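You operate a simulated robot arm through the tools that you are given. There is no shell and no other tool. Be economical: measure what you need, move in short steps, check, and stop when the job is done.

Carry out the task below with a simulated robot arm. There is one attempt and no reset: what you move stays moved.

JOB
Flip the TV switch on, lay the remote on the wooden table facing the TV, put on channel 4.
Fine: turn the TV on with the remote.
Where things are to end (x, y in the base frame): remote within 0.06 m of [-1.04, 0.34].
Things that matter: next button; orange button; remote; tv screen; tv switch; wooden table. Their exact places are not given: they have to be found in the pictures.

Only the result counts: the job must be done as asked and must still hold three seconds after the hand-in. Knocking over, shifting, dropping, spilling or breaking anything else fails it.

ROBOT AND FRAMES
A 7-joint arm with a two-finger parallel gripper on a trunk, on a base that drives. Base frame: it is fixed to the floor where the robot stands at the start and does not move with it; the origin is under the middle of the robot, x ahead of it, y to its left, z up. Readings come in m, degrees, newtons and seconds.
With the tool pointing down near the work surface it reaches from about 0.1 to 0.72 m from the robot's upright axis, wherever it stands. Its first joint turns from -166.0 to 166.0 degrees. Places, roughly: next button [0.5, 0.1, 0.4]; orange button [0.4, 0.1, 0.4]; tv screen [-0.6, 2.7, 2]; tv switch [-2.6, 2.8, 1.3]; wooden table [-1.7, 0.3, 0.8]. Payload 1.57 kg.
Tool frame: the origin (TCP) lies between the finger pads and is the grasp point; the fingertips stand 0.03 m ahead of it; z points along the fingers, y is the line along which they close. The gripper opens to 0.11 m. The fingers are 0.024 m wide and 0.012 m thick; the gripper's body (0.048 by 0.112 m) begins 0.078 m behind the TCP.
Orientation is told as [roll, pitch, yaw] about the base's x, y, z axes, in that order, counted from this pose: with the fingers straight down and closing along the base's y, the tool's x points along the base's -x, its y along +y and its z along -z.

CONTROLS
- The arm moves only by the tool move_arm. Its argument "commands" is a list that holds one entry, the list of rows, each a list of 7 numbers: the gripper command, from -1 (shut) to 1 (fully open), values between in proportion, then the shift along the tool's x, y, z in units of 250 mm (1.0 is 250 mm), then the turn, a rotation vector about the tool's x, y, z in units of 45 degrees (1.0 is 45 degrees). In form: [[[gripper, x, y, z, wx, wy, wz], ...]]. A call has 1 to 8 rows; each row is the pose to reach, as a shift and turn from the pose commanded when the call began, along the tool's axes at that moment. A call with a number of a shift or a turn outside -1 to 1 is refused whole. A row lasts 0.2 s, in which the tool goes at most 0.05 m and 8.6 degrees; a call with a longer step from one row to the next is refused whole, and so is a gripper value outside its range. Where a pose cannot be reached the arm comes as near as it can. A force on the tool above 40 N (or 10 N above the force at the start of the call, whichever is more), or a blocked arm, ends the call early, and 0.2 s more pass. The fingers move at their own pace (about 0.045 m/s each) and stop on an object; they squeeze with about 39 N. The grip force told is the motor's: it shows also when the fingers shut on nothing. Time passes only in rows, and 0.2 s behind the last, so rows that repeat a pose let the fingers close. It gives the time, the measured TCP pose, the force on the tool (base axes), the opening and the grip force at its end, in the units of the frame above (readings bear some noise), with the torque about the TCP (base axes, N m) and any sound that the robot's microphone picked up.
- Cameras (640 x 400 px; columns grow to the right, rows downward): "scene" is now at [-0.0516, 0.1921, 1.3098]; the picture's right is [0.98, -0.18, 0.00], its down [-0.17, -0.92, -0.36] and it looks along [0.07, 0.36, -0.93] (base axes); focal length 214 px, centre (320, 200). "wrist" rides on the gripper at [0.07, 0.016, -0.141] in the tool frame; the picture's right is [-0.23, 0.97, 0.00], its down [-0.86, -0.20, -0.48] and it looks along [-0.47, -0.11, 0.88] (tool axes); focal length 222 px, centre (320, 200).
- camera(camera): a new picture of that camera. The clock stands still meanwhile.
- raise_lower(by): slides the trunk up (or, below 0, down) by that many m; the arm and the scene camera ride with it, the base frame stays. It gives what a move gives, with no picture.
- roll_base(legs): drives the robot by 1 to 6 legs, each [ahead, turn to the left] in m and degrees, along the robot's own axes; the way and the turn of a leg run together, so that a leg with both is an arc; at most 1.5 m and 180 degrees a leg. The arm and the cameras ride along, it lands a little off, and it stops where it bumps. It gives what a move gives.
- turn_head(pan, tilt): turns the head with the scene camera to pan (to the left, within 155 degrees either way) and tilt (down, from -29 to 69), counted from straight ahead of the robot. It gives what a move gives.
- locate(camera, pixels): for up to 12 pixels [column, row] of the newest picture of that camera ("zoom" is the newest enlarged one), the place [x, y, z] in the base frame of the surface seen there, good to about 0.003 m, but the place of the scene camera against the robot may be out by one fixed shift of up to 0.025 m in any direction. The clock stands still meanwhile.
- close_up(camera, box): a new picture of the part [left, top, right, bottom] of that camera's present view, enlarged. The clock stands still meanwhile.
- close_job(): hands the job in; it is judged then, once.

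Keep the steps short. Do not move on a guess: measure, check each grasp and each placing, and mend mistakes. In all there are 80 turns and 60 pictures (those below and enlarged ones count). Leave the gripper open and the arm clear of the work at the hand-in unless told otherwise, and finish with a single line.

The tools are called after "Emit:" as a command line: name --argument value ..., lists and objects as JSON in quotes. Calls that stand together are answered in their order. move_arm: Moves the arm, as the interface text tells. Its arguments: {"type":"object","properties":{"commands":{"type":"array"}},"required":["commands"]} The other tools are called the same way: raise_lower (by) slides the trunk up or down; roll_base (legs) drives the base; turn_head (pan, tilt) turns the head that bears the scene camera; camera (camera) takes a picture; locate (camera, pixels) gives the place of the surface under pixels of a picture; close_up (camera, box) takes an enlarged picture of a part of a camera's view; close_job () hands the job in.

At the start:

```text
clock: 0.0
position: [0.2865, 0.2907, 0.9735]
tool_rot: [-0.1, 0.1, 0.0]
ft_force: [-0.8, -0.2, -0.6]
torque: [-0.01, 0.01, 0.01]
opening: 0.1098
grip_force: 0.1
trunk travel left (down, up): [-0.275, 0.315]
robot x, y, heading: [-0.0005, -0.002, -0.0]
head pan, tilt: [79.5, 68.8]
```

scene: 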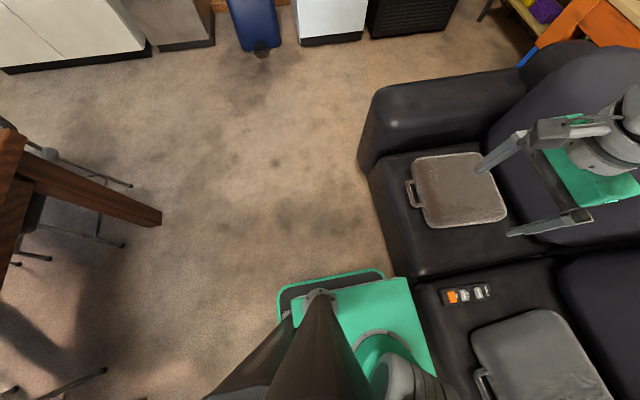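
wrist: 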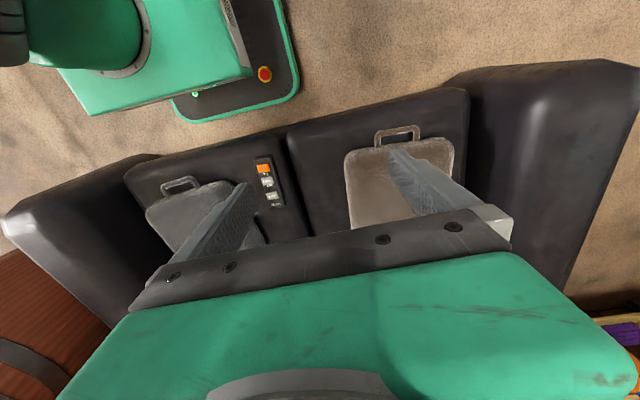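

I see the remote, with an orange button, on the couch near scene pixel (467,294). I'll enlarge it and look at the wrist view too.

Emit:
close_up --camera "scene" --box '[420, 265, 516, 325]'

Emit:
close_up --camera "wrist" --box '[220, 140, 316, 220]'

Emit:
locate --camera "scene" --pixels '[[452, 297], [465, 295], [479, 293], [490, 292], [440, 296], [450, 320], [444, 280], [456, 210]]'

Emit:
locate --camera "wrist" --pixels '[[263, 169], [268, 184], [273, 196], [277, 205], [262, 158], [284, 206], [248, 165]]'

```text
6.67 times, centred on (468, 295) of scene
```

zoom: 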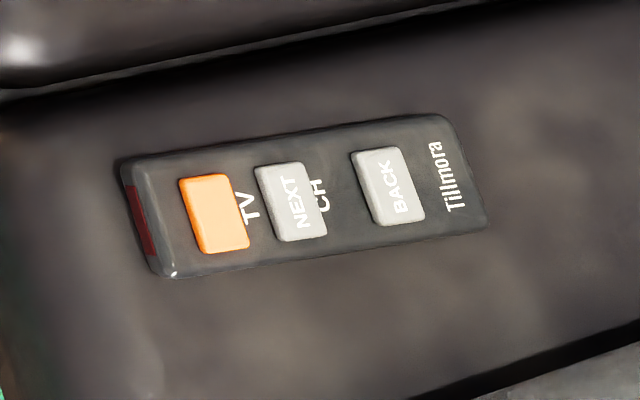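

```text
5.00 times, centred on (268, 180) of wrist
```

zoom: 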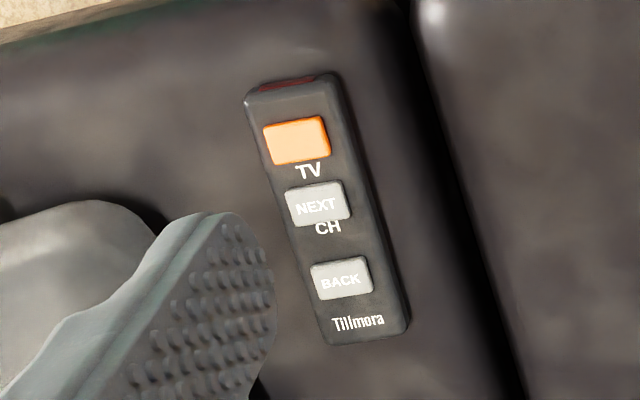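

```text
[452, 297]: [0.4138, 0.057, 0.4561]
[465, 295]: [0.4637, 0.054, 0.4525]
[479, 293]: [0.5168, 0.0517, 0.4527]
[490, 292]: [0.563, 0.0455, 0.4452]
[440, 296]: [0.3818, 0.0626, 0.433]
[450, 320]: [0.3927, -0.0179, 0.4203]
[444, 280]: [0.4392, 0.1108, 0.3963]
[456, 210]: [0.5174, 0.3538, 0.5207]
```

```text
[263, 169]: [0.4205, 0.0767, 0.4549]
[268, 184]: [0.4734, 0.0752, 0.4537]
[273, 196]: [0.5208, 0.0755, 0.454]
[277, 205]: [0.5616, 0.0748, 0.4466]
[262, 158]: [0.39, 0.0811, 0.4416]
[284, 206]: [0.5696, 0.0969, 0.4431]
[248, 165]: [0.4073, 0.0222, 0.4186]
```

The wrist view reads the remote about 0.02 m further in y than the scene view, so I'll correct scene readings by that. The emitter is the red end, pointing to -x. Next I'll look at the TV.

Emit:
turn_head --pan 105 --tilt -5

Emit:
camera --camera "scene"

Emit:
turn_head --pan 155 --tilt 20

Emit:
camera --camera "scene"

```text
clock: 1.5
position: [0.2862, 0.2914, 0.9744]
tool_rot: [0.1, -0.1, 0.0]
ft_force: [0.2, -0.1, -0.4]
torque: [0.0, -0.02, 0.02]
opening: 0.1097
grip_force: 0.0
trunk travel left (down, up): [-0.275, 0.315]
robot x, y, heading: [-0.0032, -0.0017, -0.0]
head pan, tilt: [105.0, -5.0]
```

```text
55 pictures are left
```

scene: 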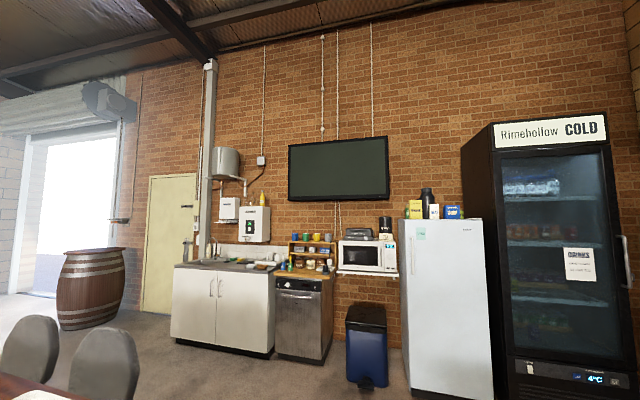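

```text
clock: 2.6
position: [0.2876, 0.2899, 0.974]
tool_rot: [0.0, 0.0, 0.0]
ft_force: [-0.4, -0.5, -0.1]
torque: [-0.02, -0.01, -0.02]
opening: 0.1101
grip_force: 0.1
trunk travel left (down, up): [-0.275, 0.315]
robot x, y, heading: [0.0018, 0.0017, 0.2]
head pan, tilt: [154.7, 20.0]
```

```text
54 pictures are left
```

scene: 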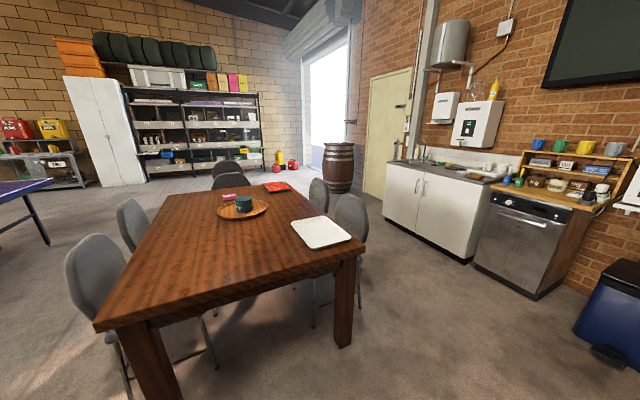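

The wooden table, the TV (off) and the wall are all in view. Something sits by the door and column near pixel (407,125). I'll enlarge it to find the TV switch and measure the table.

Emit:
locate --camera "scene" --pixels '[[409, 88], [407, 127], [470, 130], [506, 27], [93, 325], [364, 250], [300, 265], [320, 232], [200, 270], [250, 190], [322, 330], [355, 345]]'

Emit:
close_up --camera "scene" --box '[380, 10, 540, 170]'

Emit:
close_up --camera "scene" --box '[380, 80, 430, 170]'

```text
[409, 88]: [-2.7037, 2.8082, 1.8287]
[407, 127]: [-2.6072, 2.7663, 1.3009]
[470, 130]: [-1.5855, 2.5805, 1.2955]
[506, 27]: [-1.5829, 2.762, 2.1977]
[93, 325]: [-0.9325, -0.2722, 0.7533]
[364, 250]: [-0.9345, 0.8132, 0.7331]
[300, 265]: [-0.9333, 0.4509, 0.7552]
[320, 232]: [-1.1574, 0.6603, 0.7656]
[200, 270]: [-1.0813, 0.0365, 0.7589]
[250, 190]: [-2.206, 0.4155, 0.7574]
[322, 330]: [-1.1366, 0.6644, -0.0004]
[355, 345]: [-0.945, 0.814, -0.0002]
```

```text
2.50 times, centred on (460, 90) of scene
```

zoom: 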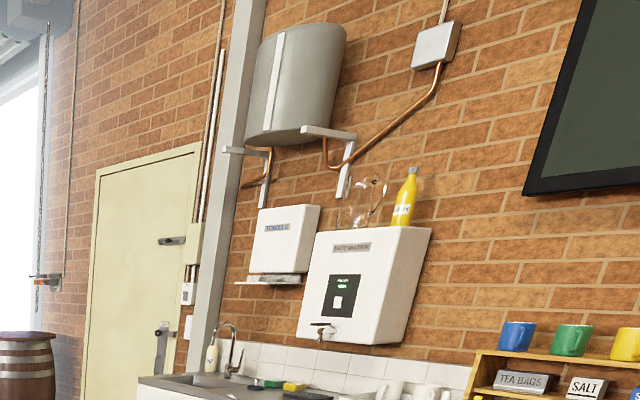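

```text
4.44 times, centred on (405, 125) of scene
```

zoom: 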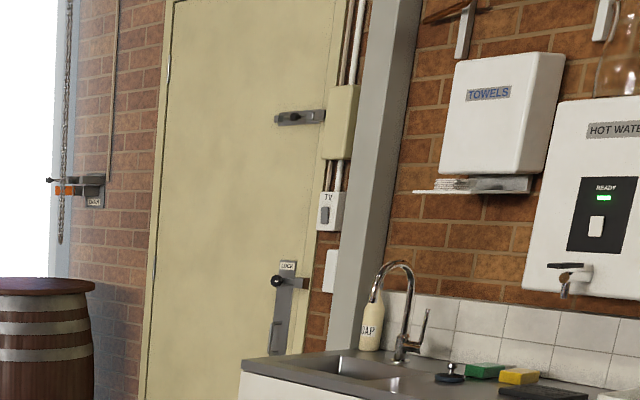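

The TV switch is found: the rocker labelled "TV" at about (-2.607, 2.766, 1.30). The table top is at z≈0.757. I'll pick the remote up first, so I'm moving above it.

Emit:
move_arm --commands '[[[1, -0.126, -0.143, 0, 0, 0, 0], [1, -0.252, -0.286, 0, 0, 0, 0], [1, -0.378, -0.429, 0, 0, 0, 0], [1, -0.504, -0.572, 0, 0, 0, 0], [1, -0.63, -0.715, 0, 0, 0, 0], [1, -0.752, -0.856, 0, 0, 0, 0], [1, -0.752, -0.856, 0, 0, 0, 0]]]'

Emit:
raise_lower --by -0.27

Emit:
camera --camera "wrist"

```text
clock: 4.2
position: [0.4745, 0.0781, 0.9754]
tool_rot: [0.0, 0.0, 0.0]
ft_force: [0.3, -0.1, -0.5]
torque: [-0.02, 0.03, 0.0]
opening: 0.1101
grip_force: 0.0
trunk travel left (down, up): [-0.275, 0.315]
robot x, y, heading: [-0.0016, 0.0018, 0.0]
head pan, tilt: [154.7, 20.0]
```

```text
clock: 7.0
position: [0.4729, 0.0792, 0.7052]
tool_rot: [0.1, 0.0, 0.0]
ft_force: [0.4, 0.2, 0.5]
torque: [-0.06, 0.02, 0.0]
opening: 0.1099
grip_force: 0.0
trunk travel left (down, up): [-0.005, 0.585]
robot x, y, heading: [0.0008, -0.0009, -0.1]
head pan, tilt: [154.7, 20.0]
```

```text
51 pictures are left
```

wrist: 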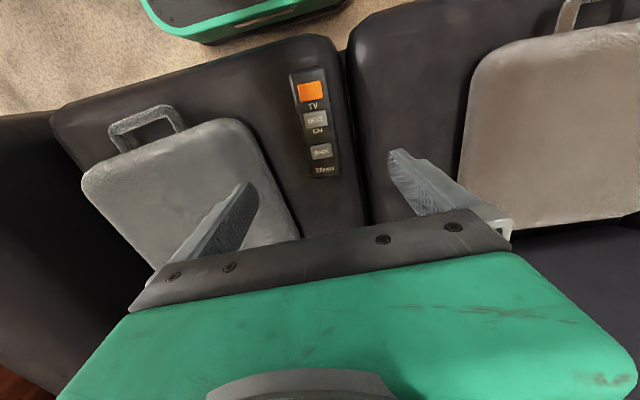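

Now I'll measure the remote's corners and the cushion around it from the wrist picture.

Emit:
locate --camera "wrist" --pixels '[[310, 92], [316, 119], [321, 151], [324, 171], [292, 77], [321, 73], [314, 176], [338, 173], [302, 130], [332, 125], [293, 130], [341, 125]]'

Emit:
close_up --camera "wrist" --box '[260, 60, 380, 190]'

```text
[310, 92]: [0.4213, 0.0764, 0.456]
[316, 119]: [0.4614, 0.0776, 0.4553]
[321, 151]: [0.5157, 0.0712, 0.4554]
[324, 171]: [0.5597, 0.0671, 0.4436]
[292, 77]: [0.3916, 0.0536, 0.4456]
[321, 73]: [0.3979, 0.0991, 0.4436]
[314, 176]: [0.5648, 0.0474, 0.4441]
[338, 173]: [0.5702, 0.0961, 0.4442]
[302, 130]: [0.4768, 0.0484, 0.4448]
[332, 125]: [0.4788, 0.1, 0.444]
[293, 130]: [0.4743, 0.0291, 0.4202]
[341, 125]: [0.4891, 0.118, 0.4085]
```

```text
3.08 times, centred on (320, 125) of wrist
```

zoom: 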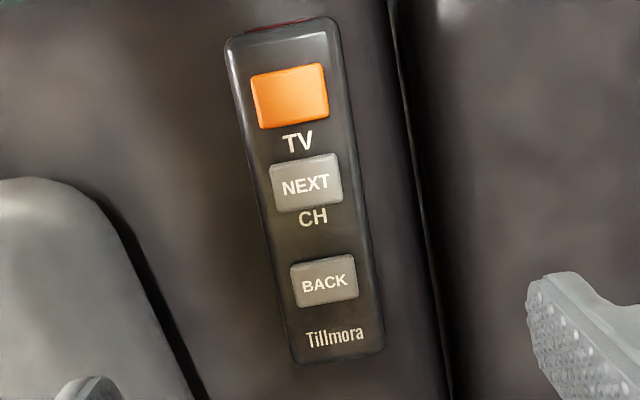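

The remote spans x 0.388–0.570 and y 0.047–0.100, its body top is at 0.445 and the cushion at 0.42. I'll lower around it with the opening reduced to 0.085, then check.

Emit:
move_arm --commands '[[[0.55, -0.028, -0.019, 0.18, 0, 0, 0], [0.55, -0.028, -0.019, 0.36, 0, 0, 0], [0.55, -0.028, -0.019, 0.54, 0, 0, 0], [0.55, -0.028, -0.019, 0.72, 0, 0, 0], [0.55, -0.028, -0.019, 0.86, 0, 0, 0], [0.55, -0.028, -0.019, 0.93, 0, 0, 0], [0.55, -0.028, -0.019, 0.988, 0, 0, 0], [0.55, -0.028, -0.019, 0.988, 0, 0, 0]]]'

Emit:
camera --camera "wrist"

```text
clock: 8.8
position: [0.4804, 0.0742, 0.4575]
tool_rot: [-0.1, 0.0, 0.0]
ft_force: [-0.2, 0.1, 0.3]
torque: [0.03, 0.02, -0.01]
opening: 0.0853
grip_force: 0.0
trunk travel left (down, up): [-0.005, 0.585]
robot x, y, heading: [-0.0027, 0.0025, -0.0]
head pan, tilt: [154.7, 20.0]
```

```text
49 pictures are left
```

wrist: 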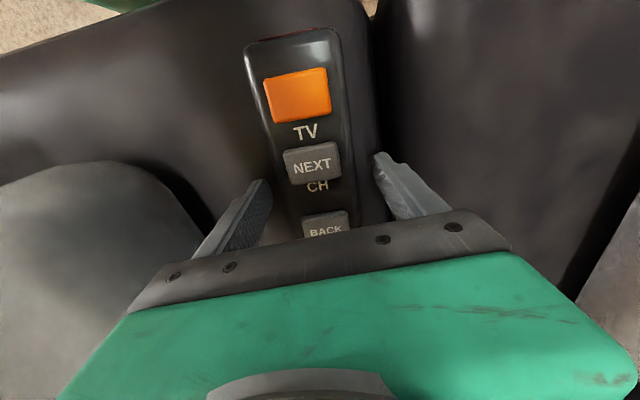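

The fingers straddle the body between NEXT and BACK without touching anything. I'll close and hold.

Emit:
move_arm --commands '[[[-1, 0, 0, 0, 0, 0, 0], [-1, 0, 0, 0, 0, 0, 0], [-1, 0, 0, 0, 0, 0, 0], [-1, 0, 0, 0, 0, 0, 0], [-1, 0, 0, 0, 0, 0, 0], [-1, 0, 0, 0, 0, 0, 0]]]'

Emit:
move_arm --commands '[[[-1, 0, 0, -0.16, 0, 0, 0], [-1, 0, 0, -0.32, 0, 0, 0], [-1, 0, 0, -0.48, 0, 0, 0], [-1, 0, 0, -0.64, 0, 0, 0], [-1, 0, 0, -0.8, 0, 0, 0], [-1, 0, 0, -0.96, 0, 0, 0], [-1, 0, 0, -0.96, 0, 0, 0]]]'

Emit:
camera --camera "wrist"

```text
clock: 10.2
position: [0.4805, 0.0743, 0.458]
tool_rot: [0.1, 0.0, 0.0]
ft_force: [-0.1, 0.4, -0.1]
torque: [-0.01, -0.03, -0.11]
opening: 0.0623
grip_force: 38.6
trunk travel left (down, up): [-0.005, 0.585]
robot x, y, heading: [-0.0002, -0.0013, 0.0]
head pan, tilt: [154.7, 20.0]
```

```text
clock: 11.8
position: [0.4796, 0.0742, 0.6999]
tool_rot: [0.1, 0.0, 0.0]
ft_force: [0.4, 1.0, -1.8]
torque: [-0.02, -0.02, -0.01]
opening: 0.0621
grip_force: 38.9
trunk travel left (down, up): [-0.005, 0.585]
robot x, y, heading: [0.0029, -0.0036, -0.0]
head pan, tilt: [154.7, 20.0]
```

```text
48 pictures are left
```

wrist: 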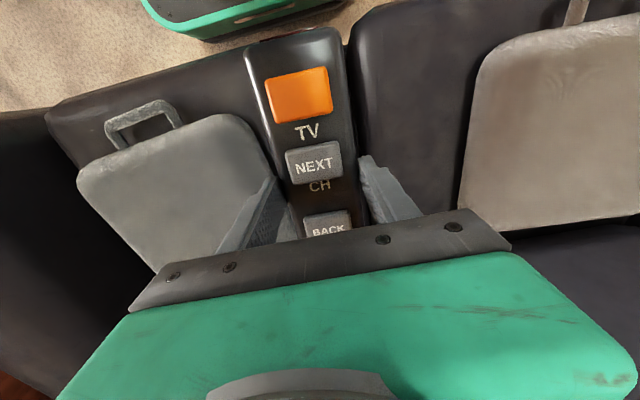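

The grasp is good: 0.062 opening with force on the pads, and the remote's bottom is 0.038 below the TCP. I'll raise the trunk and look down on both sides to see the base footprint and clearance.

Emit:
raise_lower --by 0.35

Emit:
turn_head --pan 120 --tilt 60

Emit:
camera --camera "scene"

Emit:
turn_head --pan -150 --tilt 50

Emit:
camera --camera "scene"

```text
clock: 15.2
position: [0.4791, 0.0752, 1.0481]
tool_rot: [-0.1, 0.0, 0.0]
ft_force: [-0.3, -0.7, -2.3]
torque: [-0.03, -0.02, -0.03]
opening: 0.0617
grip_force: 38.9
trunk travel left (down, up): [-0.355, 0.235]
robot x, y, heading: [-0.0025, 0.0004, 0.2]
head pan, tilt: [154.7, 20.0]
```

```text
clock: 16.3
position: [0.4804, 0.0757, 1.0491]
tool_rot: [-0.1, 0.0, 0.0]
ft_force: [-0.3, 0.6, -2.8]
torque: [-0.01, 0.01, -0.02]
opening: 0.0616
grip_force: 39.3
trunk travel left (down, up): [-0.355, 0.235]
robot x, y, heading: [0.0014, 0.0026, 0.0]
head pan, tilt: [120.0, 60.0]
```

```text
47 pictures are left
```

scene: 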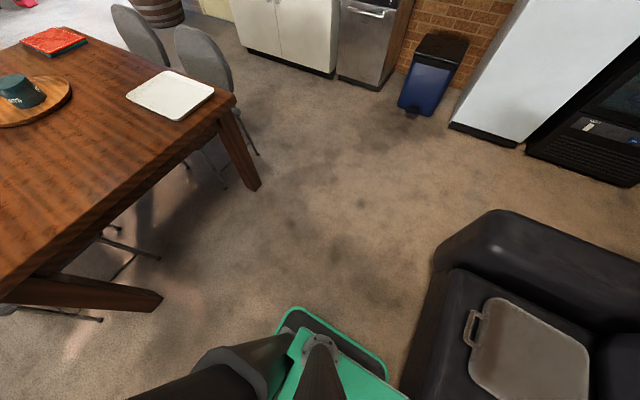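

```text
clock: 20.0
position: [0.4793, 0.075, 1.0477]
tool_rot: [0.0, 0.0, 0.0]
ft_force: [0.4, 0.5, -2.2]
torque: [-0.02, -0.02, 0.0]
opening: 0.0614
grip_force: 38.8
trunk travel left (down, up): [-0.355, 0.235]
robot x, y, heading: [-0.0029, 0.0008, 0.1]
head pan, tilt: [-150.0, 50.0]
```

```text
46 pictures are left
```

scene: 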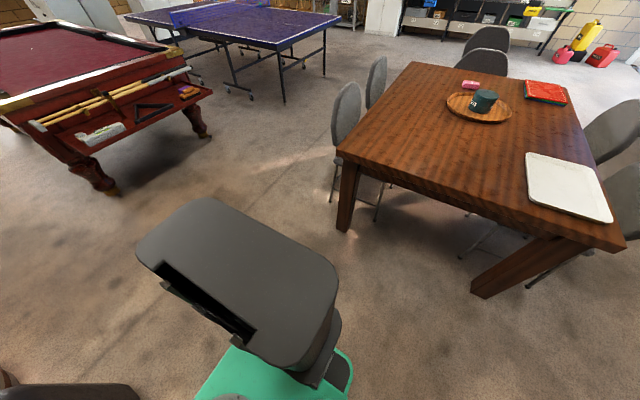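

Next I'll measure the base rim, the tray corners, the table edge and the obstacles from this picture.

Emit:
locate --camera "scene" --pixels '[[345, 350], [350, 375], [200, 390], [526, 155], [530, 190], [612, 222], [338, 152], [500, 220], [110, 385], [345, 230], [480, 290], [332, 290]]'

Emit:
turn_head --pan 120 --tilt 60

Emit:
camera --camera "scene"

Emit:
locate --camera "scene" --pixels '[[280, 315], [300, 309], [385, 370], [127, 96], [183, 119], [213, 92], [215, 135], [250, 185], [157, 295], [440, 265], [500, 212], [255, 155]]'

```text
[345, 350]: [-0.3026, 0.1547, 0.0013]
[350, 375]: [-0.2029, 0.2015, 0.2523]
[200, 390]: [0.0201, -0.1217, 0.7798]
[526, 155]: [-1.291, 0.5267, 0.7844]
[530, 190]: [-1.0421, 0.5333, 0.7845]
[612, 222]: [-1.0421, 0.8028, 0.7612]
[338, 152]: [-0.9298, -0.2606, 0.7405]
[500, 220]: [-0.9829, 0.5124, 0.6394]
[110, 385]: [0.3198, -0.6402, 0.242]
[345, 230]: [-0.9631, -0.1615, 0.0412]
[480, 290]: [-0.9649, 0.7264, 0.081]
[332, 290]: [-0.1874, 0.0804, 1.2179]
```

```text
clock: 23.8
position: [0.4796, 0.0744, 1.0499]
tool_rot: [0.1, 0.0, 0.1]
ft_force: [0.4, 0.5, -1.7]
torque: [0.01, -0.01, -0.04]
opening: 0.0615
grip_force: 38.5
trunk travel left (down, up): [-0.355, 0.235]
robot x, y, heading: [-0.0, -0.0049, -0.2]
head pan, tilt: [120.0, 60.0]
```

```text
45 pictures are left
```

scene: 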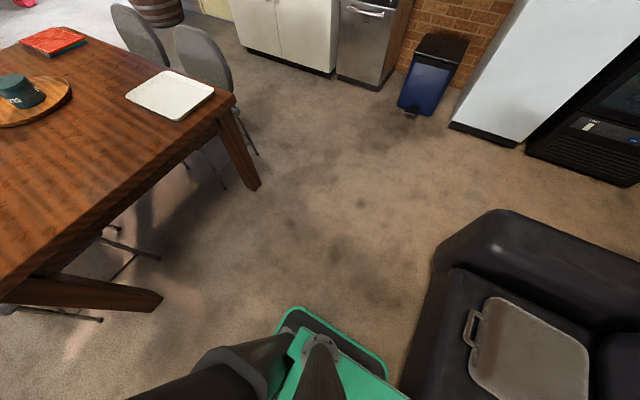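

```text
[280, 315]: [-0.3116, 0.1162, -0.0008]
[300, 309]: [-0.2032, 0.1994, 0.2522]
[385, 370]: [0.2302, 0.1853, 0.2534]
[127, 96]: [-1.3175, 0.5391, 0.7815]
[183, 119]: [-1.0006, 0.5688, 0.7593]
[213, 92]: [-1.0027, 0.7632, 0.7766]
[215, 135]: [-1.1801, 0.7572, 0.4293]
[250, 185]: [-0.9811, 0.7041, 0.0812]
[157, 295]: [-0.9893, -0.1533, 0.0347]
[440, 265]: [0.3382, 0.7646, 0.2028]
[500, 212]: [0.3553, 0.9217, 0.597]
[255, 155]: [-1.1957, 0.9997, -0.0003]
```

The base half length is about 0.24 m and its corner radius about 0.32 m. The tray starts at y≈0.54, which leaves room for the remote at y 0.34. I'll back off the couch, turn, and drive up to the table end facing -x.

Emit:
roll_base --legs '[[-0.2, 0], [0, 131], [0.53, 0], [0, 49]]'

Emit:
turn_head --pan 0 --tilt 50

Emit:
camera --camera "scene"

Emit:
camera --camera "wrist"

```text
clock: 35.6
position: [-1.0186, 0.3306, 1.0483]
tool_rot: [0.1, 0.1, 179.1]
ft_force: [0.0, 0.0, -2.5]
torque: [-0.01, 0.0, 0.04]
opening: 0.0615
grip_force: 39.6
trunk travel left (down, up): [-0.355, 0.235]
robot x, y, heading: [-0.5373, 0.3976, 178.9]
head pan, tilt: [120.0, 60.0]
```

```text
clock: 37.6
position: [-1.0189, 0.33, 1.0499]
tool_rot: [0.0, 0.0, 179.2]
ft_force: [-0.6, -0.3, -2.0]
torque: [-0.02, 0.01, 0.04]
opening: 0.0614
grip_force: 38.4
trunk travel left (down, up): [-0.355, 0.235]
robot x, y, heading: [-0.5371, 0.3982, 179.0]
head pan, tilt: [0.0, 50.0]
```

```text
44 pictures are left
```

scene: 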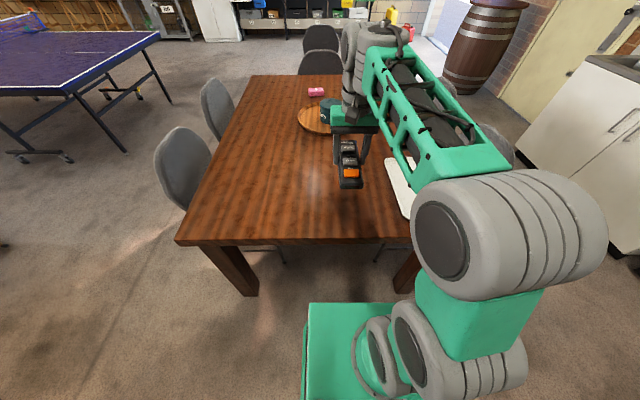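

```text
43 pictures are left
```

wrist: 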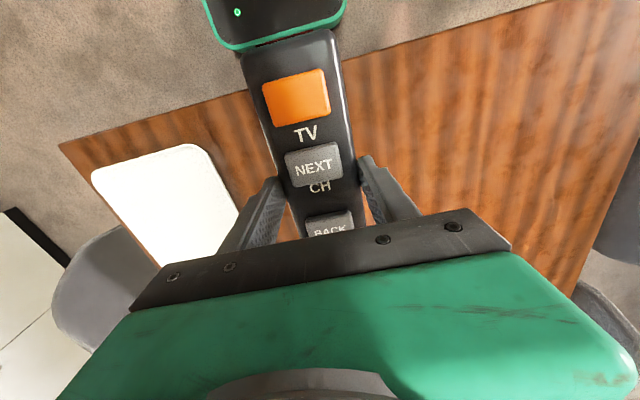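

The remote is over the table. I'll turn it about 80° left so its emitter end points at the TV, while shifting to above (-1.04, 0.34).

Emit:
move_arm --commands '[[[-1, -0.02, -0.01, 0, 0, 0, -0.178], [-1, -0.04, -0.02, 0, 0, 0, -0.356], [-1, -0.06, -0.03, 0, 0, 0, -0.534], [-1, -0.084, -0.04, 0, 0, 0, -0.712], [-1, -0.084, -0.04, 0, 0, 0, -0.89], [-1, -0.084, -0.04, 0, 0, 0, -0.89]]]'

Emit:
move_arm --commands '[[[-1, 0, 0, 0, 0, 0, -0.178], [-1, 0, 0, 0, 0, 0, -0.356], [-1, 0, 0, 0, 0, 0, -0.534], [-1, 0, 0, 0, 0, 0, -0.712], [-1, 0, 0, 0, 0, 0, -0.89], [-1, 0, 0, 0, 0, 0, -0.89]]]'

Emit:
camera --camera "wrist"

Emit:
camera --camera "scene"

```text
clock: 39.0
position: [-1.0396, 0.3405, 1.0478]
tool_rot: [-0.1, 0.0, -140.7]
ft_force: [0.4, -0.3, -2.9]
torque: [0.01, 0.0, -0.03]
opening: 0.0613
grip_force: 39.0
trunk travel left (down, up): [-0.355, 0.235]
robot x, y, heading: [-0.5397, 0.4003, 179.1]
head pan, tilt: [0.0, 50.0]
```

```text
clock: 40.4
position: [-1.0399, 0.3404, 1.048]
tool_rot: [0.0, 0.0, -100.7]
ft_force: [-0.7, -0.1, -1.3]
torque: [-0.03, 0.0, 0.04]
opening: 0.0612
grip_force: 39.4
trunk travel left (down, up): [-0.355, 0.235]
robot x, y, heading: [-0.5373, 0.3994, 179.2]
head pan, tilt: [0.0, 50.0]
```

```text
42 pictures are left
```

wrist: 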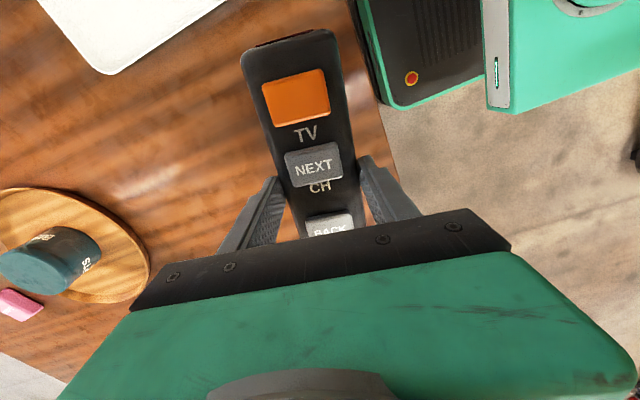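

```text
41 pictures are left
```

scene: 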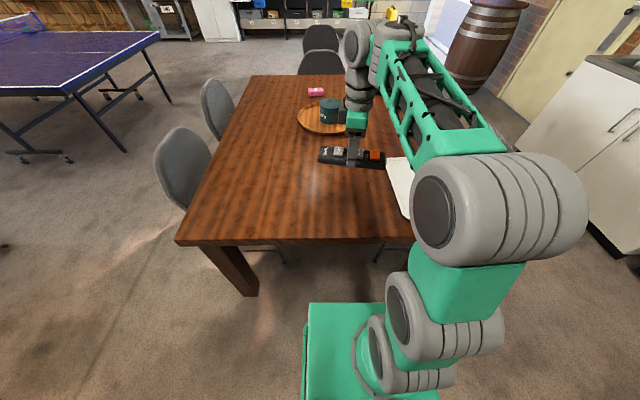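

The emitter now points toward +y, which is the TV. I'll measure the table height, plate and tray from the wrist view before lowering.

Emit:
locate --camera "wrist" --pixels '[[210, 120], [230, 60], [395, 150], [148, 260], [108, 74], [102, 240], [295, 95], [314, 165], [250, 50], [370, 125]]'

```text
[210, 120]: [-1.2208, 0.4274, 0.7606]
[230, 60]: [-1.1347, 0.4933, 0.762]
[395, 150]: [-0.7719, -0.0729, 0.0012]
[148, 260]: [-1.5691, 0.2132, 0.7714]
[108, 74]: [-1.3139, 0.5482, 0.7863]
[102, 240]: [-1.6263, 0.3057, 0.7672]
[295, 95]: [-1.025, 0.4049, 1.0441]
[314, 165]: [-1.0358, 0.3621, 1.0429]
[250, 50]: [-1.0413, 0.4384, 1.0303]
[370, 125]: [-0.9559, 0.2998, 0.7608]
```

The table top reads 0.761 and nothing is near the landing spot. I'll lower until the remote is almost touching.

Emit:
move_arm --commands '[[[-1, 0, 0, 0.18, 0, 0, 0], [-1, 0, 0, 0.36, 0, 0, 0], [-1, 0, 0, 0.54, 0, 0, 0], [-1, 0, 0, 0.72, 0, 0, 0], [-1, 0, 0, 0.86, 0, 0, 0], [-1, 0, 0, 0.94, 0, 0, 0], [-1, 0, 0, 0.972, 0, 0, 0], [-1, 0, 0, 0.972, 0, 0, 0]]]'

Emit:
move_arm --commands '[[[-1, 0, 0, 0.004, 0, 0, 0], [-1, 0, 0, 0.008, 0, 0, 0], [-1, 0, 0, 0.012, 0, 0, 0], [-1, 0, 0, 0.016, 0, 0, 0], [-1, 0, 0, 0.02, 0, 0, 0]]]'

```text
clock: 42.2
position: [-1.0408, 0.3375, 0.8658]
tool_rot: [-0.1, 0.0, -100.8]
ft_force: [-0.3, 0.1, -2.4]
torque: [-0.04, -0.02, -0.01]
opening: 0.0616
grip_force: 39.1
out of reach, approached as far as the arm can: row 5, 6, 7, 8
trunk travel left (down, up): [-0.355, 0.235]
robot x, y, heading: [-0.5351, 0.3991, 179.2]
head pan, tilt: [0.0, 50.0]
```

```text
clock: 43.4
position: [-1.0409, 0.3367, 0.8637]
tool_rot: [0.5, 0.0, -100.9]
ft_force: [0.0, 0.9, -1.6]
torque: [0.03, -0.03, 0.01]
opening: 0.0613
grip_force: 38.8
trunk travel left (down, up): [-0.355, 0.235]
robot x, y, heading: [-0.5338, 0.3964, 179.2]
head pan, tilt: [0.0, 50.0]
```

The arm hit its downward limit at this trunk height. I'll lift it slightly and lower with the trunk instead.

Emit:
move_arm --commands '[[[-1, 0, 0, -0.1, 0, 0, 0], [-1, 0, 0, -0.1, 0, 0, 0]]]'

```text
clock: 44.0
position: [-1.0421, 0.3376, 0.8874]
tool_rot: [0.0, 0.0, -100.7]
ft_force: [0.3, -0.6, -2.5]
torque: [-0.02, 0.01, 0.02]
opening: 0.0615
grip_force: 38.9
trunk travel left (down, up): [-0.355, 0.235]
robot x, y, heading: [-0.5376, 0.3958, 179.1]
head pan, tilt: [0.0, 50.0]
```

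Emit:
raise_lower --by -0.08

Emit:
move_arm --commands '[[[-1, 0, 0, 0.004, 0, 0, 0], [-1, 0, 0, 0.01, 0, 0, 0], [-1, 0, 0, 0.016, 0, 0, 0], [-1, 0, 0, 0.022, 0, 0, 0], [-1, 0, 0, 0.028, 0, 0, 0]]]'

```text
clock: 45.2
position: [-1.043, 0.3375, 0.8078]
tool_rot: [0.0, 0.1, -100.8]
ft_force: [0.4, 1.5, -3.0]
torque: [-0.04, 0.01, 0.0]
opening: 0.0614
grip_force: 38.8
trunk travel left (down, up): [-0.275, 0.315]
robot x, y, heading: [-0.5386, 0.3953, 179.1]
head pan, tilt: [0.0, 50.0]
```

```text
clock: 46.4
position: [-1.0414, 0.3367, 0.799]
tool_rot: [-0.1, 0.0, -100.8]
ft_force: [-0.4, -0.2, -2.3]
torque: [-0.01, 0.02, 0.01]
opening: 0.0615
grip_force: 38.2
trunk travel left (down, up): [-0.275, 0.315]
robot x, y, heading: [-0.5391, 0.3957, 179.3]
head pan, tilt: [0.0, 50.0]
```

No contact yet. I'll go on in 1 mm steps until the force shows the table.

Emit:
move_arm --commands '[[[-1, 0, 0, 0.004, 0, 0, 0], [-1, 0, 0, 0.008, 0, 0, 0], [-1, 0, 0, 0.012, 0, 0, 0]]]'

```text
clock: 47.2
position: [-1.041, 0.3381, 0.7984]
tool_rot: [0.0, 0.0, -100.9]
ft_force: [-0.9, 0.3, -1.3]
torque: [0.13, 0.01, 0.04]
opening: 0.0613
grip_force: 39.0
trunk travel left (down, up): [-0.275, 0.315]
robot x, y, heading: [-0.536, 0.3984, 179.2]
head pan, tilt: [0.0, 50.0]
```

The torque has begun to rise, so it is touching. One more millimetre to check, then release.

Emit:
move_arm --commands '[[[-1, 0, 0, 0.004, 0, 0, 0], [-1, 0, 0, 0.006, 0, 0, 0]]]'

```text
clock: 47.8
position: [-1.0407, 0.3369, 0.7976]
tool_rot: [-0.1, 0.0, -100.8]
ft_force: [1.2, 0.8, 10.6]
torque: [0.09, -0.52, -0.01]
opening: 0.0616
grip_force: 38.9
trunk travel left (down, up): [-0.275, 0.315]
robot x, y, heading: [-0.5386, 0.3972, 179.1]
head pan, tilt: [0.0, 50.0]
```

The force reads +10.6 N upward, so the remote rests on the table. I'll open and lift straight off.

Emit:
move_arm --commands '[[[0.3, 0, 0, 0, 0, 0, 0], [0.6, 0, 0, 0, 0, 0, 0], [0.6, 0, 0, 0, 0, 0, 0], [0.6, 0, 0, -0.1, 0, 0, 0], [0.6, 0, 0, -0.25, 0, 0, 0], [0.6, 0, 0, -0.4, 0, 0, 0], [0.6, 0, 0, -0.55, 0, 0, 0], [0.6, 0, 0, -0.55, 0, 0, 0]]]'

Emit:
camera --camera "wrist"

Emit:
camera --camera "scene"

```text
clock: 49.6
position: [-1.042, 0.3401, 0.9332]
tool_rot: [0.1, 0.1, -100.8]
ft_force: [0.2, -0.2, 0.0]
torque: [0.0, -0.02, -0.02]
opening: 0.0879
grip_force: 0.0
trunk travel left (down, up): [-0.275, 0.315]
robot x, y, heading: [-0.5396, 0.3988, 179.2]
head pan, tilt: [0.0, 50.0]
```

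```text
40 pictures are left
```

wrist: 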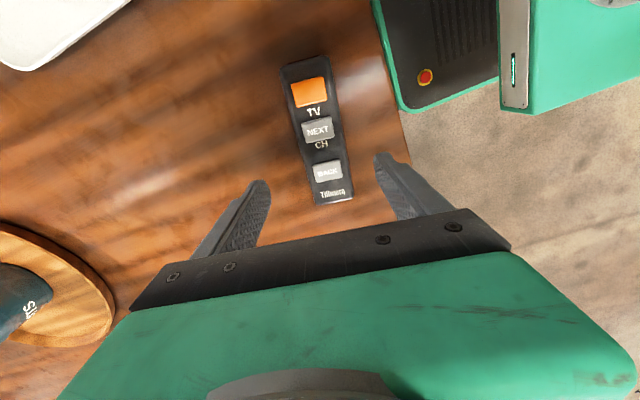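

```text
39 pictures are left
```

scene: 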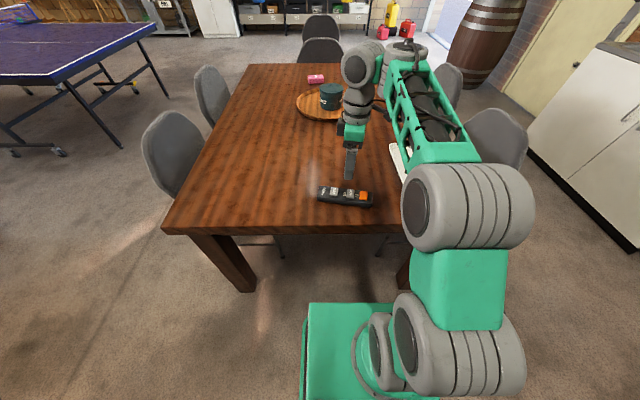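

The remote lies on the table at about (-1.04, 0.34) facing the TV. Next comes the switch. I'll raise the trunk and look at the way along the +y side of the table.

Emit:
raise_lower --by 0.15

Emit:
turn_head --pan -50 --tilt 30

Emit:
camera --camera "scene"

```text
clock: 51.3
position: [-1.0413, 0.339, 1.0824]
tool_rot: [0.0, 0.0, -100.8]
ft_force: [0.0, -0.7, -0.5]
torque: [-0.02, 0.01, -0.02]
opening: 0.0878
grip_force: 0.0
trunk travel left (down, up): [-0.425, 0.165]
robot x, y, heading: [-0.5381, 0.3995, 179.2]
head pan, tilt: [0.0, 50.0]
```

```text
clock: 52.5
position: [-1.0426, 0.3387, 1.0848]
tool_rot: [0.1, 0.1, -100.9]
ft_force: [0.6, 0.2, -0.6]
torque: [0.0, 0.02, -0.01]
opening: 0.0881
grip_force: 0.0
trunk travel left (down, up): [-0.425, 0.165]
robot x, y, heading: [-0.538, 0.3961, 179.2]
head pan, tilt: [-50.0, 30.0]
```

```text
38 pictures are left
```

scene: 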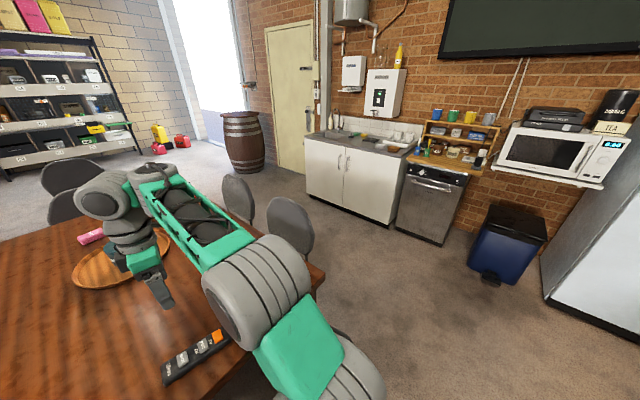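

Emit:
locate --camera "scene" --pixels '[[315, 225], [290, 215], [240, 185], [305, 190], [385, 225], [440, 243], [470, 265], [245, 172], [315, 82], [470, 50], [312, 126], [545, 290]]'

Emit:
close_up --camera "scene" --box '[290, 60, 340, 140]'

```text
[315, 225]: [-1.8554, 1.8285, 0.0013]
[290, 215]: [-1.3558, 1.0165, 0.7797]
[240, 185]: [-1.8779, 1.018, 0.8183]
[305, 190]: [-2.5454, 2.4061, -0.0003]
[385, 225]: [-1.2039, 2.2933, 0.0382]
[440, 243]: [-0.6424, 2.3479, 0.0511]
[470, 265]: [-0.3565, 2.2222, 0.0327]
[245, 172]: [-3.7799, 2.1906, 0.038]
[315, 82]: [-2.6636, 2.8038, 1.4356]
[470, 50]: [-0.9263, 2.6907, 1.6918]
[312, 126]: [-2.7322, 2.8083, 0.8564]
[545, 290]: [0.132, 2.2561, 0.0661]
```

```text
5.00 times, centred on (315, 100) of scene
```

zoom: 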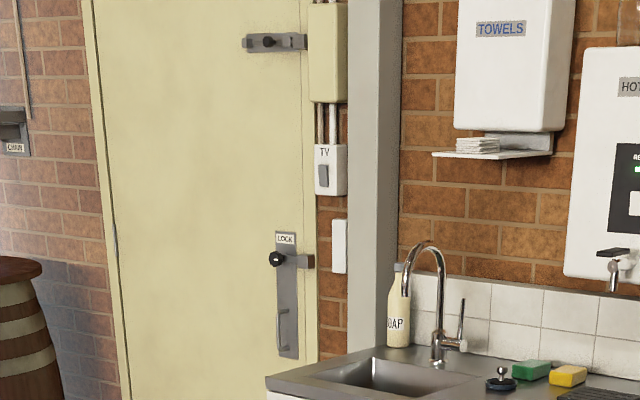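

The chairs' backs reach y≈1.1 and the counter front is at y≈2.29, so I can drive along y≈1.6. I'll go out from the table, round its corner, then along the lane.

Emit:
roll_base --legs '[[0, -84.2], [1.2, 0], [0, 85], [0.6, 0]]'

```text
clock: 68.8
position: [-1.7521, 1.4794, 1.0838]
tool_rot: [0.0, 0.0, -98.5]
ft_force: [-1.1, 0.3, -0.7]
torque: [0.02, 0.01, 0.02]
opening: 0.0881
grip_force: 0.1
trunk travel left (down, up): [-0.425, 0.165]
robot x, y, heading: [-1.2503, 1.5596, -178.9]
head pan, tilt: [-50.0, 30.0]
```

Emit:
roll_base --legs '[[0, -5], [1.45, 0], [0, -86]]'

Emit:
turn_head --pan -10 --tilt 25

Emit:
camera --camera "scene"

```text
clock: 80.2
position: [-2.7722, 2.1566, 1.0838]
tool_rot: [0.0, 0.0, 169.5]
ft_force: [0.6, 0.1, 0.3]
torque: [0.02, -0.02, 0.01]
opening: 0.0878
grip_force: 0.0
trunk travel left (down, up): [-0.425, 0.165]
robot x, y, heading: [-2.7124, 1.6517, 89.2]
head pan, tilt: [-50.0, 30.0]
```

```text
clock: 81.3
position: [-2.7725, 2.1555, 1.084]
tool_rot: [0.0, 0.0, 169.5]
ft_force: [1.3, 0.0, 0.6]
torque: [-0.02, -0.01, 0.0]
opening: 0.088
grip_force: 0.2
trunk travel left (down, up): [-0.425, 0.165]
robot x, y, heading: [-2.7112, 1.6542, 89.2]
head pan, tilt: [-10.0, 25.0]
```

```text
36 pictures are left
```

scene: 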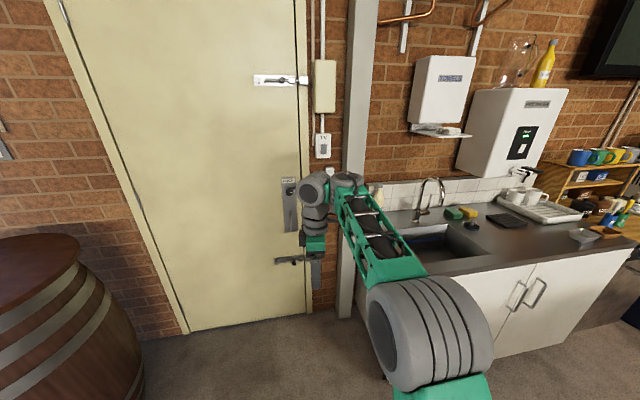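

Emit:
close_up --camera "scene" --box '[298, 110, 348, 175]'

Emit:
locate --camera "scene" --pixels '[[323, 146], [323, 152], [323, 157], [316, 146], [330, 146], [303, 80], [358, 80], [345, 150], [290, 210], [368, 300], [425, 262], [365, 235]]'

```text
6.15 times, centred on (323, 142) of scene
```

zoom: 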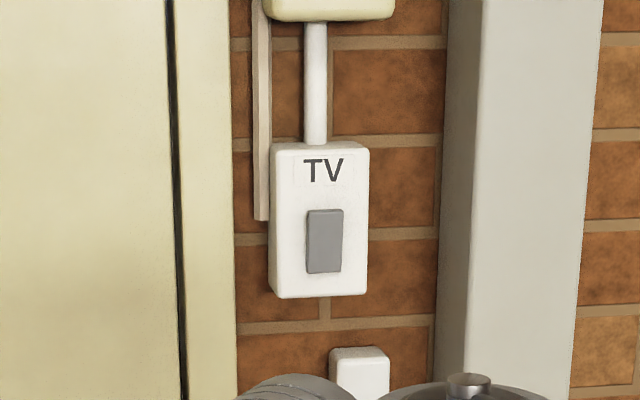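

```text
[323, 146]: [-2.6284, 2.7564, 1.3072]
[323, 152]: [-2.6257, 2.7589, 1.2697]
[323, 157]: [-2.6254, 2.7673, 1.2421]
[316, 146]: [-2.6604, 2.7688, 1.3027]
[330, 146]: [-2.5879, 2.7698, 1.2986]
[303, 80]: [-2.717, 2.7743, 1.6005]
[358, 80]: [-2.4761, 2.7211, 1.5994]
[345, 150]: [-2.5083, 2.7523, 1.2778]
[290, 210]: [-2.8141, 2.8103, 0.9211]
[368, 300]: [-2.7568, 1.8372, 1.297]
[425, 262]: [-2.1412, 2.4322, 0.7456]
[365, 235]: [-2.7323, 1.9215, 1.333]
```

The rocker is at about x -2.63 to -2.65, z 1.26–1.32, on the wall at y≈2.76. I'll raise the trunk and turn the tool horizontal to point at the wall, about 0.6 m away from it, with fingers shut.

Emit:
raise_lower --by 0.16

Emit:
move_arm --commands '[[[-1, 0, 0, 0, 0, 0, -0.12], [-1, 0, 0, 0, 0, 0, -0.233], [-1, 0, 0, 0, 0, 0, -0.233]]]'

Emit:
move_arm --commands '[[[-1, 0, 0, 0, 0.167, 0, 0], [-1, 0, 0, 0, 0.333, 0, 0], [-1, 0, 0, 0, 0.5, 0, 0], [-1, 0, 0, 0, 0.667, 0, 0], [-1, 0, 0, 0, 0.833, 0, 0], [-1, 0, 0, 0, 1, 0, 0], [-1, 0, 0, 0, 1, 0, 0]]]'

Emit:
move_arm --commands '[[[-1, 0, 0, 0, 0.167, 0, 0], [-1, 0, 0, 0, 0.333, 0, 0], [-1, 0, 0, 0, 0.5, 0, 0], [-1, 0, 0, 0, 0.667, 0, 0], [-1, 0, 0, 0, 0.833, 0, 0], [-1, 0, 0, 0, 1, 0, 0], [-1, 0, 0, 0, 1, 0, 0]]]'

Emit:
camera --camera "wrist"

```text
clock: 83.1
position: [-2.7721, 2.156, 1.2437]
tool_rot: [0.0, 0.0, 169.5]
ft_force: [0.1, 0.6, -0.1]
torque: [0.0, 0.03, 0.03]
opening: 0.0881
grip_force: 0.1
trunk travel left (down, up): [-0.585, 0.005]
robot x, y, heading: [-2.709, 1.6521, 89.6]
head pan, tilt: [-10.0, 25.0]
```

```text
clock: 83.9
position: [-2.7717, 2.1557, 1.2429]
tool_rot: [0.0, 0.0, -180.1]
ft_force: [1.3, 0.2, 0.7]
torque: [-0.04, 0.01, 0.0]
opening: 0.0178
grip_force: 0.0
trunk travel left (down, up): [-0.585, 0.005]
robot x, y, heading: [-2.7135, 1.6491, 89.8]
head pan, tilt: [-10.0, 25.0]
```

```text
clock: 85.5
position: [-2.7283, 2.1587, 1.4002]
tool_rot: [-41.8, -1.4, -178.7]
ft_force: [-0.8, -0.8, -0.7]
torque: [-0.01, -0.01, 0.01]
opening: 0.0002
grip_force: 21.5
out of reach, approached as far as the arm can: row 3, 4, 5, 6, 7
trunk travel left (down, up): [-0.585, 0.005]
robot x, y, heading: [-2.7118, 1.6522, 89.6]
head pan, tilt: [-10.0, 25.0]
```

```text
clock: 86.7
position: [-2.5731, 2.267, 1.4959]
tool_rot: [-77.6, -1.6, 170.4]
ft_force: [-1.5, -1.6, 1.6]
torque: [-0.12, 0.03, -0.08]
opening: 0.0
grip_force: 21.7
out of reach, approached as far as the arm can: row 1, 2, 3, 4
trunk travel left (down, up): [-0.585, 0.005]
robot x, y, heading: [-2.7101, 1.6484, 89.1]
head pan, tilt: [-10.0, 25.0]
stopped in row 5: the arm was blocked; the commanded pose is now the measured one
```

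```text
34 pictures are left
```

wrist: 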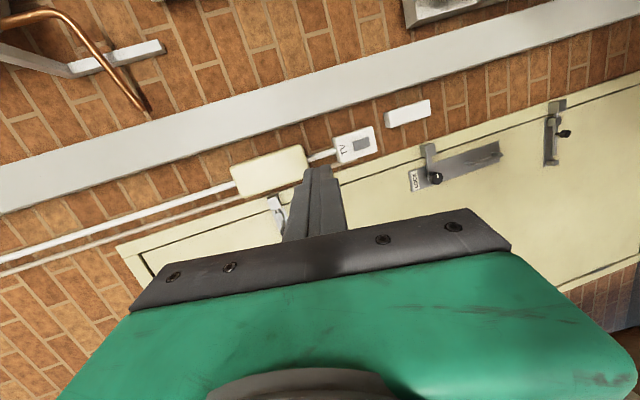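

The arm reached nearly horizontal (77.6°) at z 1.496 and then blocked. The wrist view shows the TV rocker clearly at pixel (360,145). I'll check the arm's shape in the scene view.

Emit:
camera --camera "scene"

Emit:
close_up --camera "wrist" --box '[310, 105, 410, 185]'

Emit:
locate --camera "wrist" --pixels '[[361, 144], [356, 145], [366, 142], [354, 140], [342, 150], [350, 158], [372, 130], [410, 112], [400, 85], [437, 179], [425, 150]]'

```text
33 pictures are left
```

scene: 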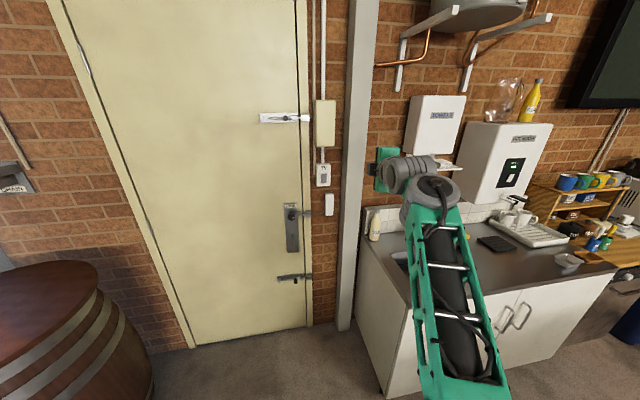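

```text
5.00 times, centred on (360, 145) of wrist
```

zoom: 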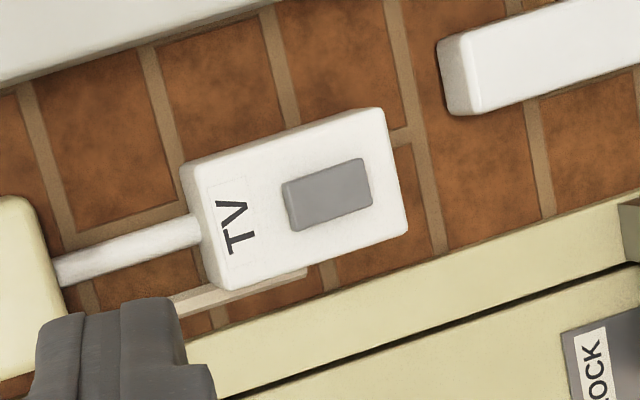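

```text
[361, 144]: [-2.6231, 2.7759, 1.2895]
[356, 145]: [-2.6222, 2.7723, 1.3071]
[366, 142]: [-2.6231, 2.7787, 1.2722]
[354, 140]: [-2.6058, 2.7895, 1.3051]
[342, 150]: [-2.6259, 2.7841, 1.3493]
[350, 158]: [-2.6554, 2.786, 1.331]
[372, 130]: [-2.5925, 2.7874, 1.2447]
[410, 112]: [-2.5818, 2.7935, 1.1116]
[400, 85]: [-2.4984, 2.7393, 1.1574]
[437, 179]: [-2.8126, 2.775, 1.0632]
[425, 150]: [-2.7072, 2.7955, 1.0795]
```

The rocker is centred at (-2.623, 2.776, 1.290). Its top sticks out about 6 mm further than its bottom, so it's the top that must be pressed. I'll lower the trunk to bring the tool to that height.

Emit:
raise_lower --by -0.19

Emit:
move_arm --commands '[[[-1, 0, 0, 0, 0, 0, 0], [-1, 0, 0, 0, 0.1, 0, 0], [-1, 0, 0, 0, 0.2, 0, 0], [-1, 0, 0, 0, 0.2, 0, 0]]]'

```text
clock: 88.8
position: [-2.5727, 2.2681, 1.3072]
tool_rot: [-77.7, -1.7, 170.5]
ft_force: [0.9, 0.0, 1.0]
torque: [0.05, -0.02, 0.02]
opening: 0.0002
grip_force: 20.9
trunk travel left (down, up): [-0.395, 0.195]
robot x, y, heading: [-2.7127, 1.6491, 89.3]
head pan, tilt: [-10.0, 25.0]
```

```text
clock: 90.0
position: [-2.5595, 2.2964, 1.2419]
tool_rot: [-80.7, -2.8, 170.0]
ft_force: [-0.9, 0.0, 0.5]
torque: [0.01, -0.04, 0.0]
opening: 0.0001
grip_force: 20.9
trunk travel left (down, up): [-0.395, 0.195]
robot x, y, heading: [-2.7127, 1.6524, 89.5]
head pan, tilt: [-10.0, 25.0]
stopped in row 4: the arm was blocked; the commanded pose is now the measured one
```

The arm is near a joint limit with this orientation. I'll test whether small forward and upward shifts work from here without any turn.

Emit:
move_arm --commands '[[[-1, 0, 0, 0.04, 0, 0, 0], [-1, 0, 0, 0.1, 0, 0, 0], [-1, 0, 0, 0.16, 0, 0, 0], [-1, 0, 0, 0.16, 0, 0, 0]]]'

Emit:
move_arm --commands '[[[-1, 0, -0.1, 0, 0, 0, 0], [-1, 0, -0.2, 0, 0, 0, 0], [-1, 0, -0.2, 0, 0, 0, 0]]]'

Emit:
camera --camera "scene"

```text
clock: 91.0
position: [-2.5546, 2.3326, 1.2477]
tool_rot: [-81.4, -2.7, 170.1]
ft_force: [-0.7, 0.4, -0.2]
torque: [0.0, 0.01, 0.02]
opening: 0.0002
grip_force: 21.3
trunk travel left (down, up): [-0.395, 0.195]
robot x, y, heading: [-2.7072, 1.6483, 89.5]
head pan, tilt: [-10.0, 25.0]
```

```text
clock: 91.8
position: [-2.5505, 2.3382, 1.2975]
tool_rot: [-81.5, -2.7, 169.9]
ft_force: [0.3, -0.3, 0.5]
torque: [0.02, -0.02, 0.02]
opening: 0.0
grip_force: 21.4
trunk travel left (down, up): [-0.395, 0.195]
robot x, y, heading: [-2.7114, 1.6529, 89.6]
head pan, tilt: [-10.0, 25.0]
```

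```text
31 pictures are left
```

scene: 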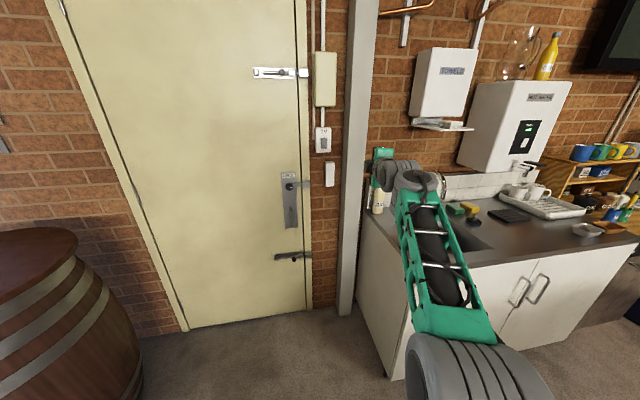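

Plain shifts work here. Before driving closer I'll check how low and how far right the arm links are, relative to the counter and column.

Emit:
locate --camera "scene" --pixels '[[480, 360], [455, 325], [490, 330], [420, 190], [412, 172], [382, 160], [366, 215], [360, 235], [377, 200], [440, 185], [358, 160], [388, 375]]'

```text
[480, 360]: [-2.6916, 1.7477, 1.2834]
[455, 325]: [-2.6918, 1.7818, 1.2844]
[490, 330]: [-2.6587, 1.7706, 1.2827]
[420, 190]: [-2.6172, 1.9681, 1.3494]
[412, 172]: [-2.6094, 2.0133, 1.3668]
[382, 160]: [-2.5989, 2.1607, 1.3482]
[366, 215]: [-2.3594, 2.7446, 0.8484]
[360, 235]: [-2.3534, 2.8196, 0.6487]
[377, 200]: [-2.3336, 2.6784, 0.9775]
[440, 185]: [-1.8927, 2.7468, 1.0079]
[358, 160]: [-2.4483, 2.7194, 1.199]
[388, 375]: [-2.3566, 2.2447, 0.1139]
```

The arm is well clear: the counter's left end is at x -2.36 and the links are at z≈1.3. I'll drive 0.30 m forward and look.

Emit:
roll_base --legs '[[0.3, 0]]'

Emit:
move_arm --commands '[[[-1, -0.1, -0.01, 0, 0, 0, 0], [-1, -0.2, -0.02, 0, 0, 0, 0], [-1, -0.307, -0.023, 0, 0, 0, 0], [-1, -0.307, -0.023, 0, 0, 0, 0]]]'

Emit:
camera --camera "wrist"

```text
clock: 93.8
position: [-2.5449, 2.6429, 1.2969]
tool_rot: [-81.4, -2.6, 169.8]
ft_force: [-0.5, 0.0, 0.5]
torque: [-0.02, -0.01, 0.01]
opening: 0.0001
grip_force: 21.6
trunk travel left (down, up): [-0.395, 0.195]
robot x, y, heading: [-2.7083, 1.9536, 89.2]
head pan, tilt: [-10.0, 25.0]
```

```text
clock: 94.8
position: [-2.6204, 2.6571, 1.3057]
tool_rot: [-81.5, -2.6, 169.8]
ft_force: [0.2, -1.1, 0.5]
torque: [-0.01, -0.01, -0.03]
opening: 0.0
grip_force: 21.1
trunk travel left (down, up): [-0.395, 0.195]
robot x, y, heading: [-2.7094, 1.9598, 88.7]
head pan, tilt: [-10.0, 25.0]
```

```text
30 pictures are left
```

wrist: 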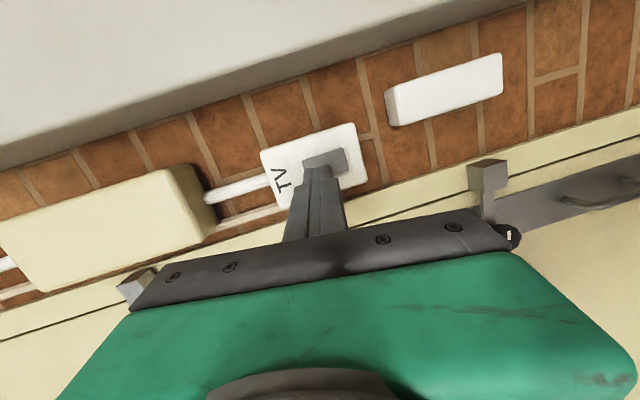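

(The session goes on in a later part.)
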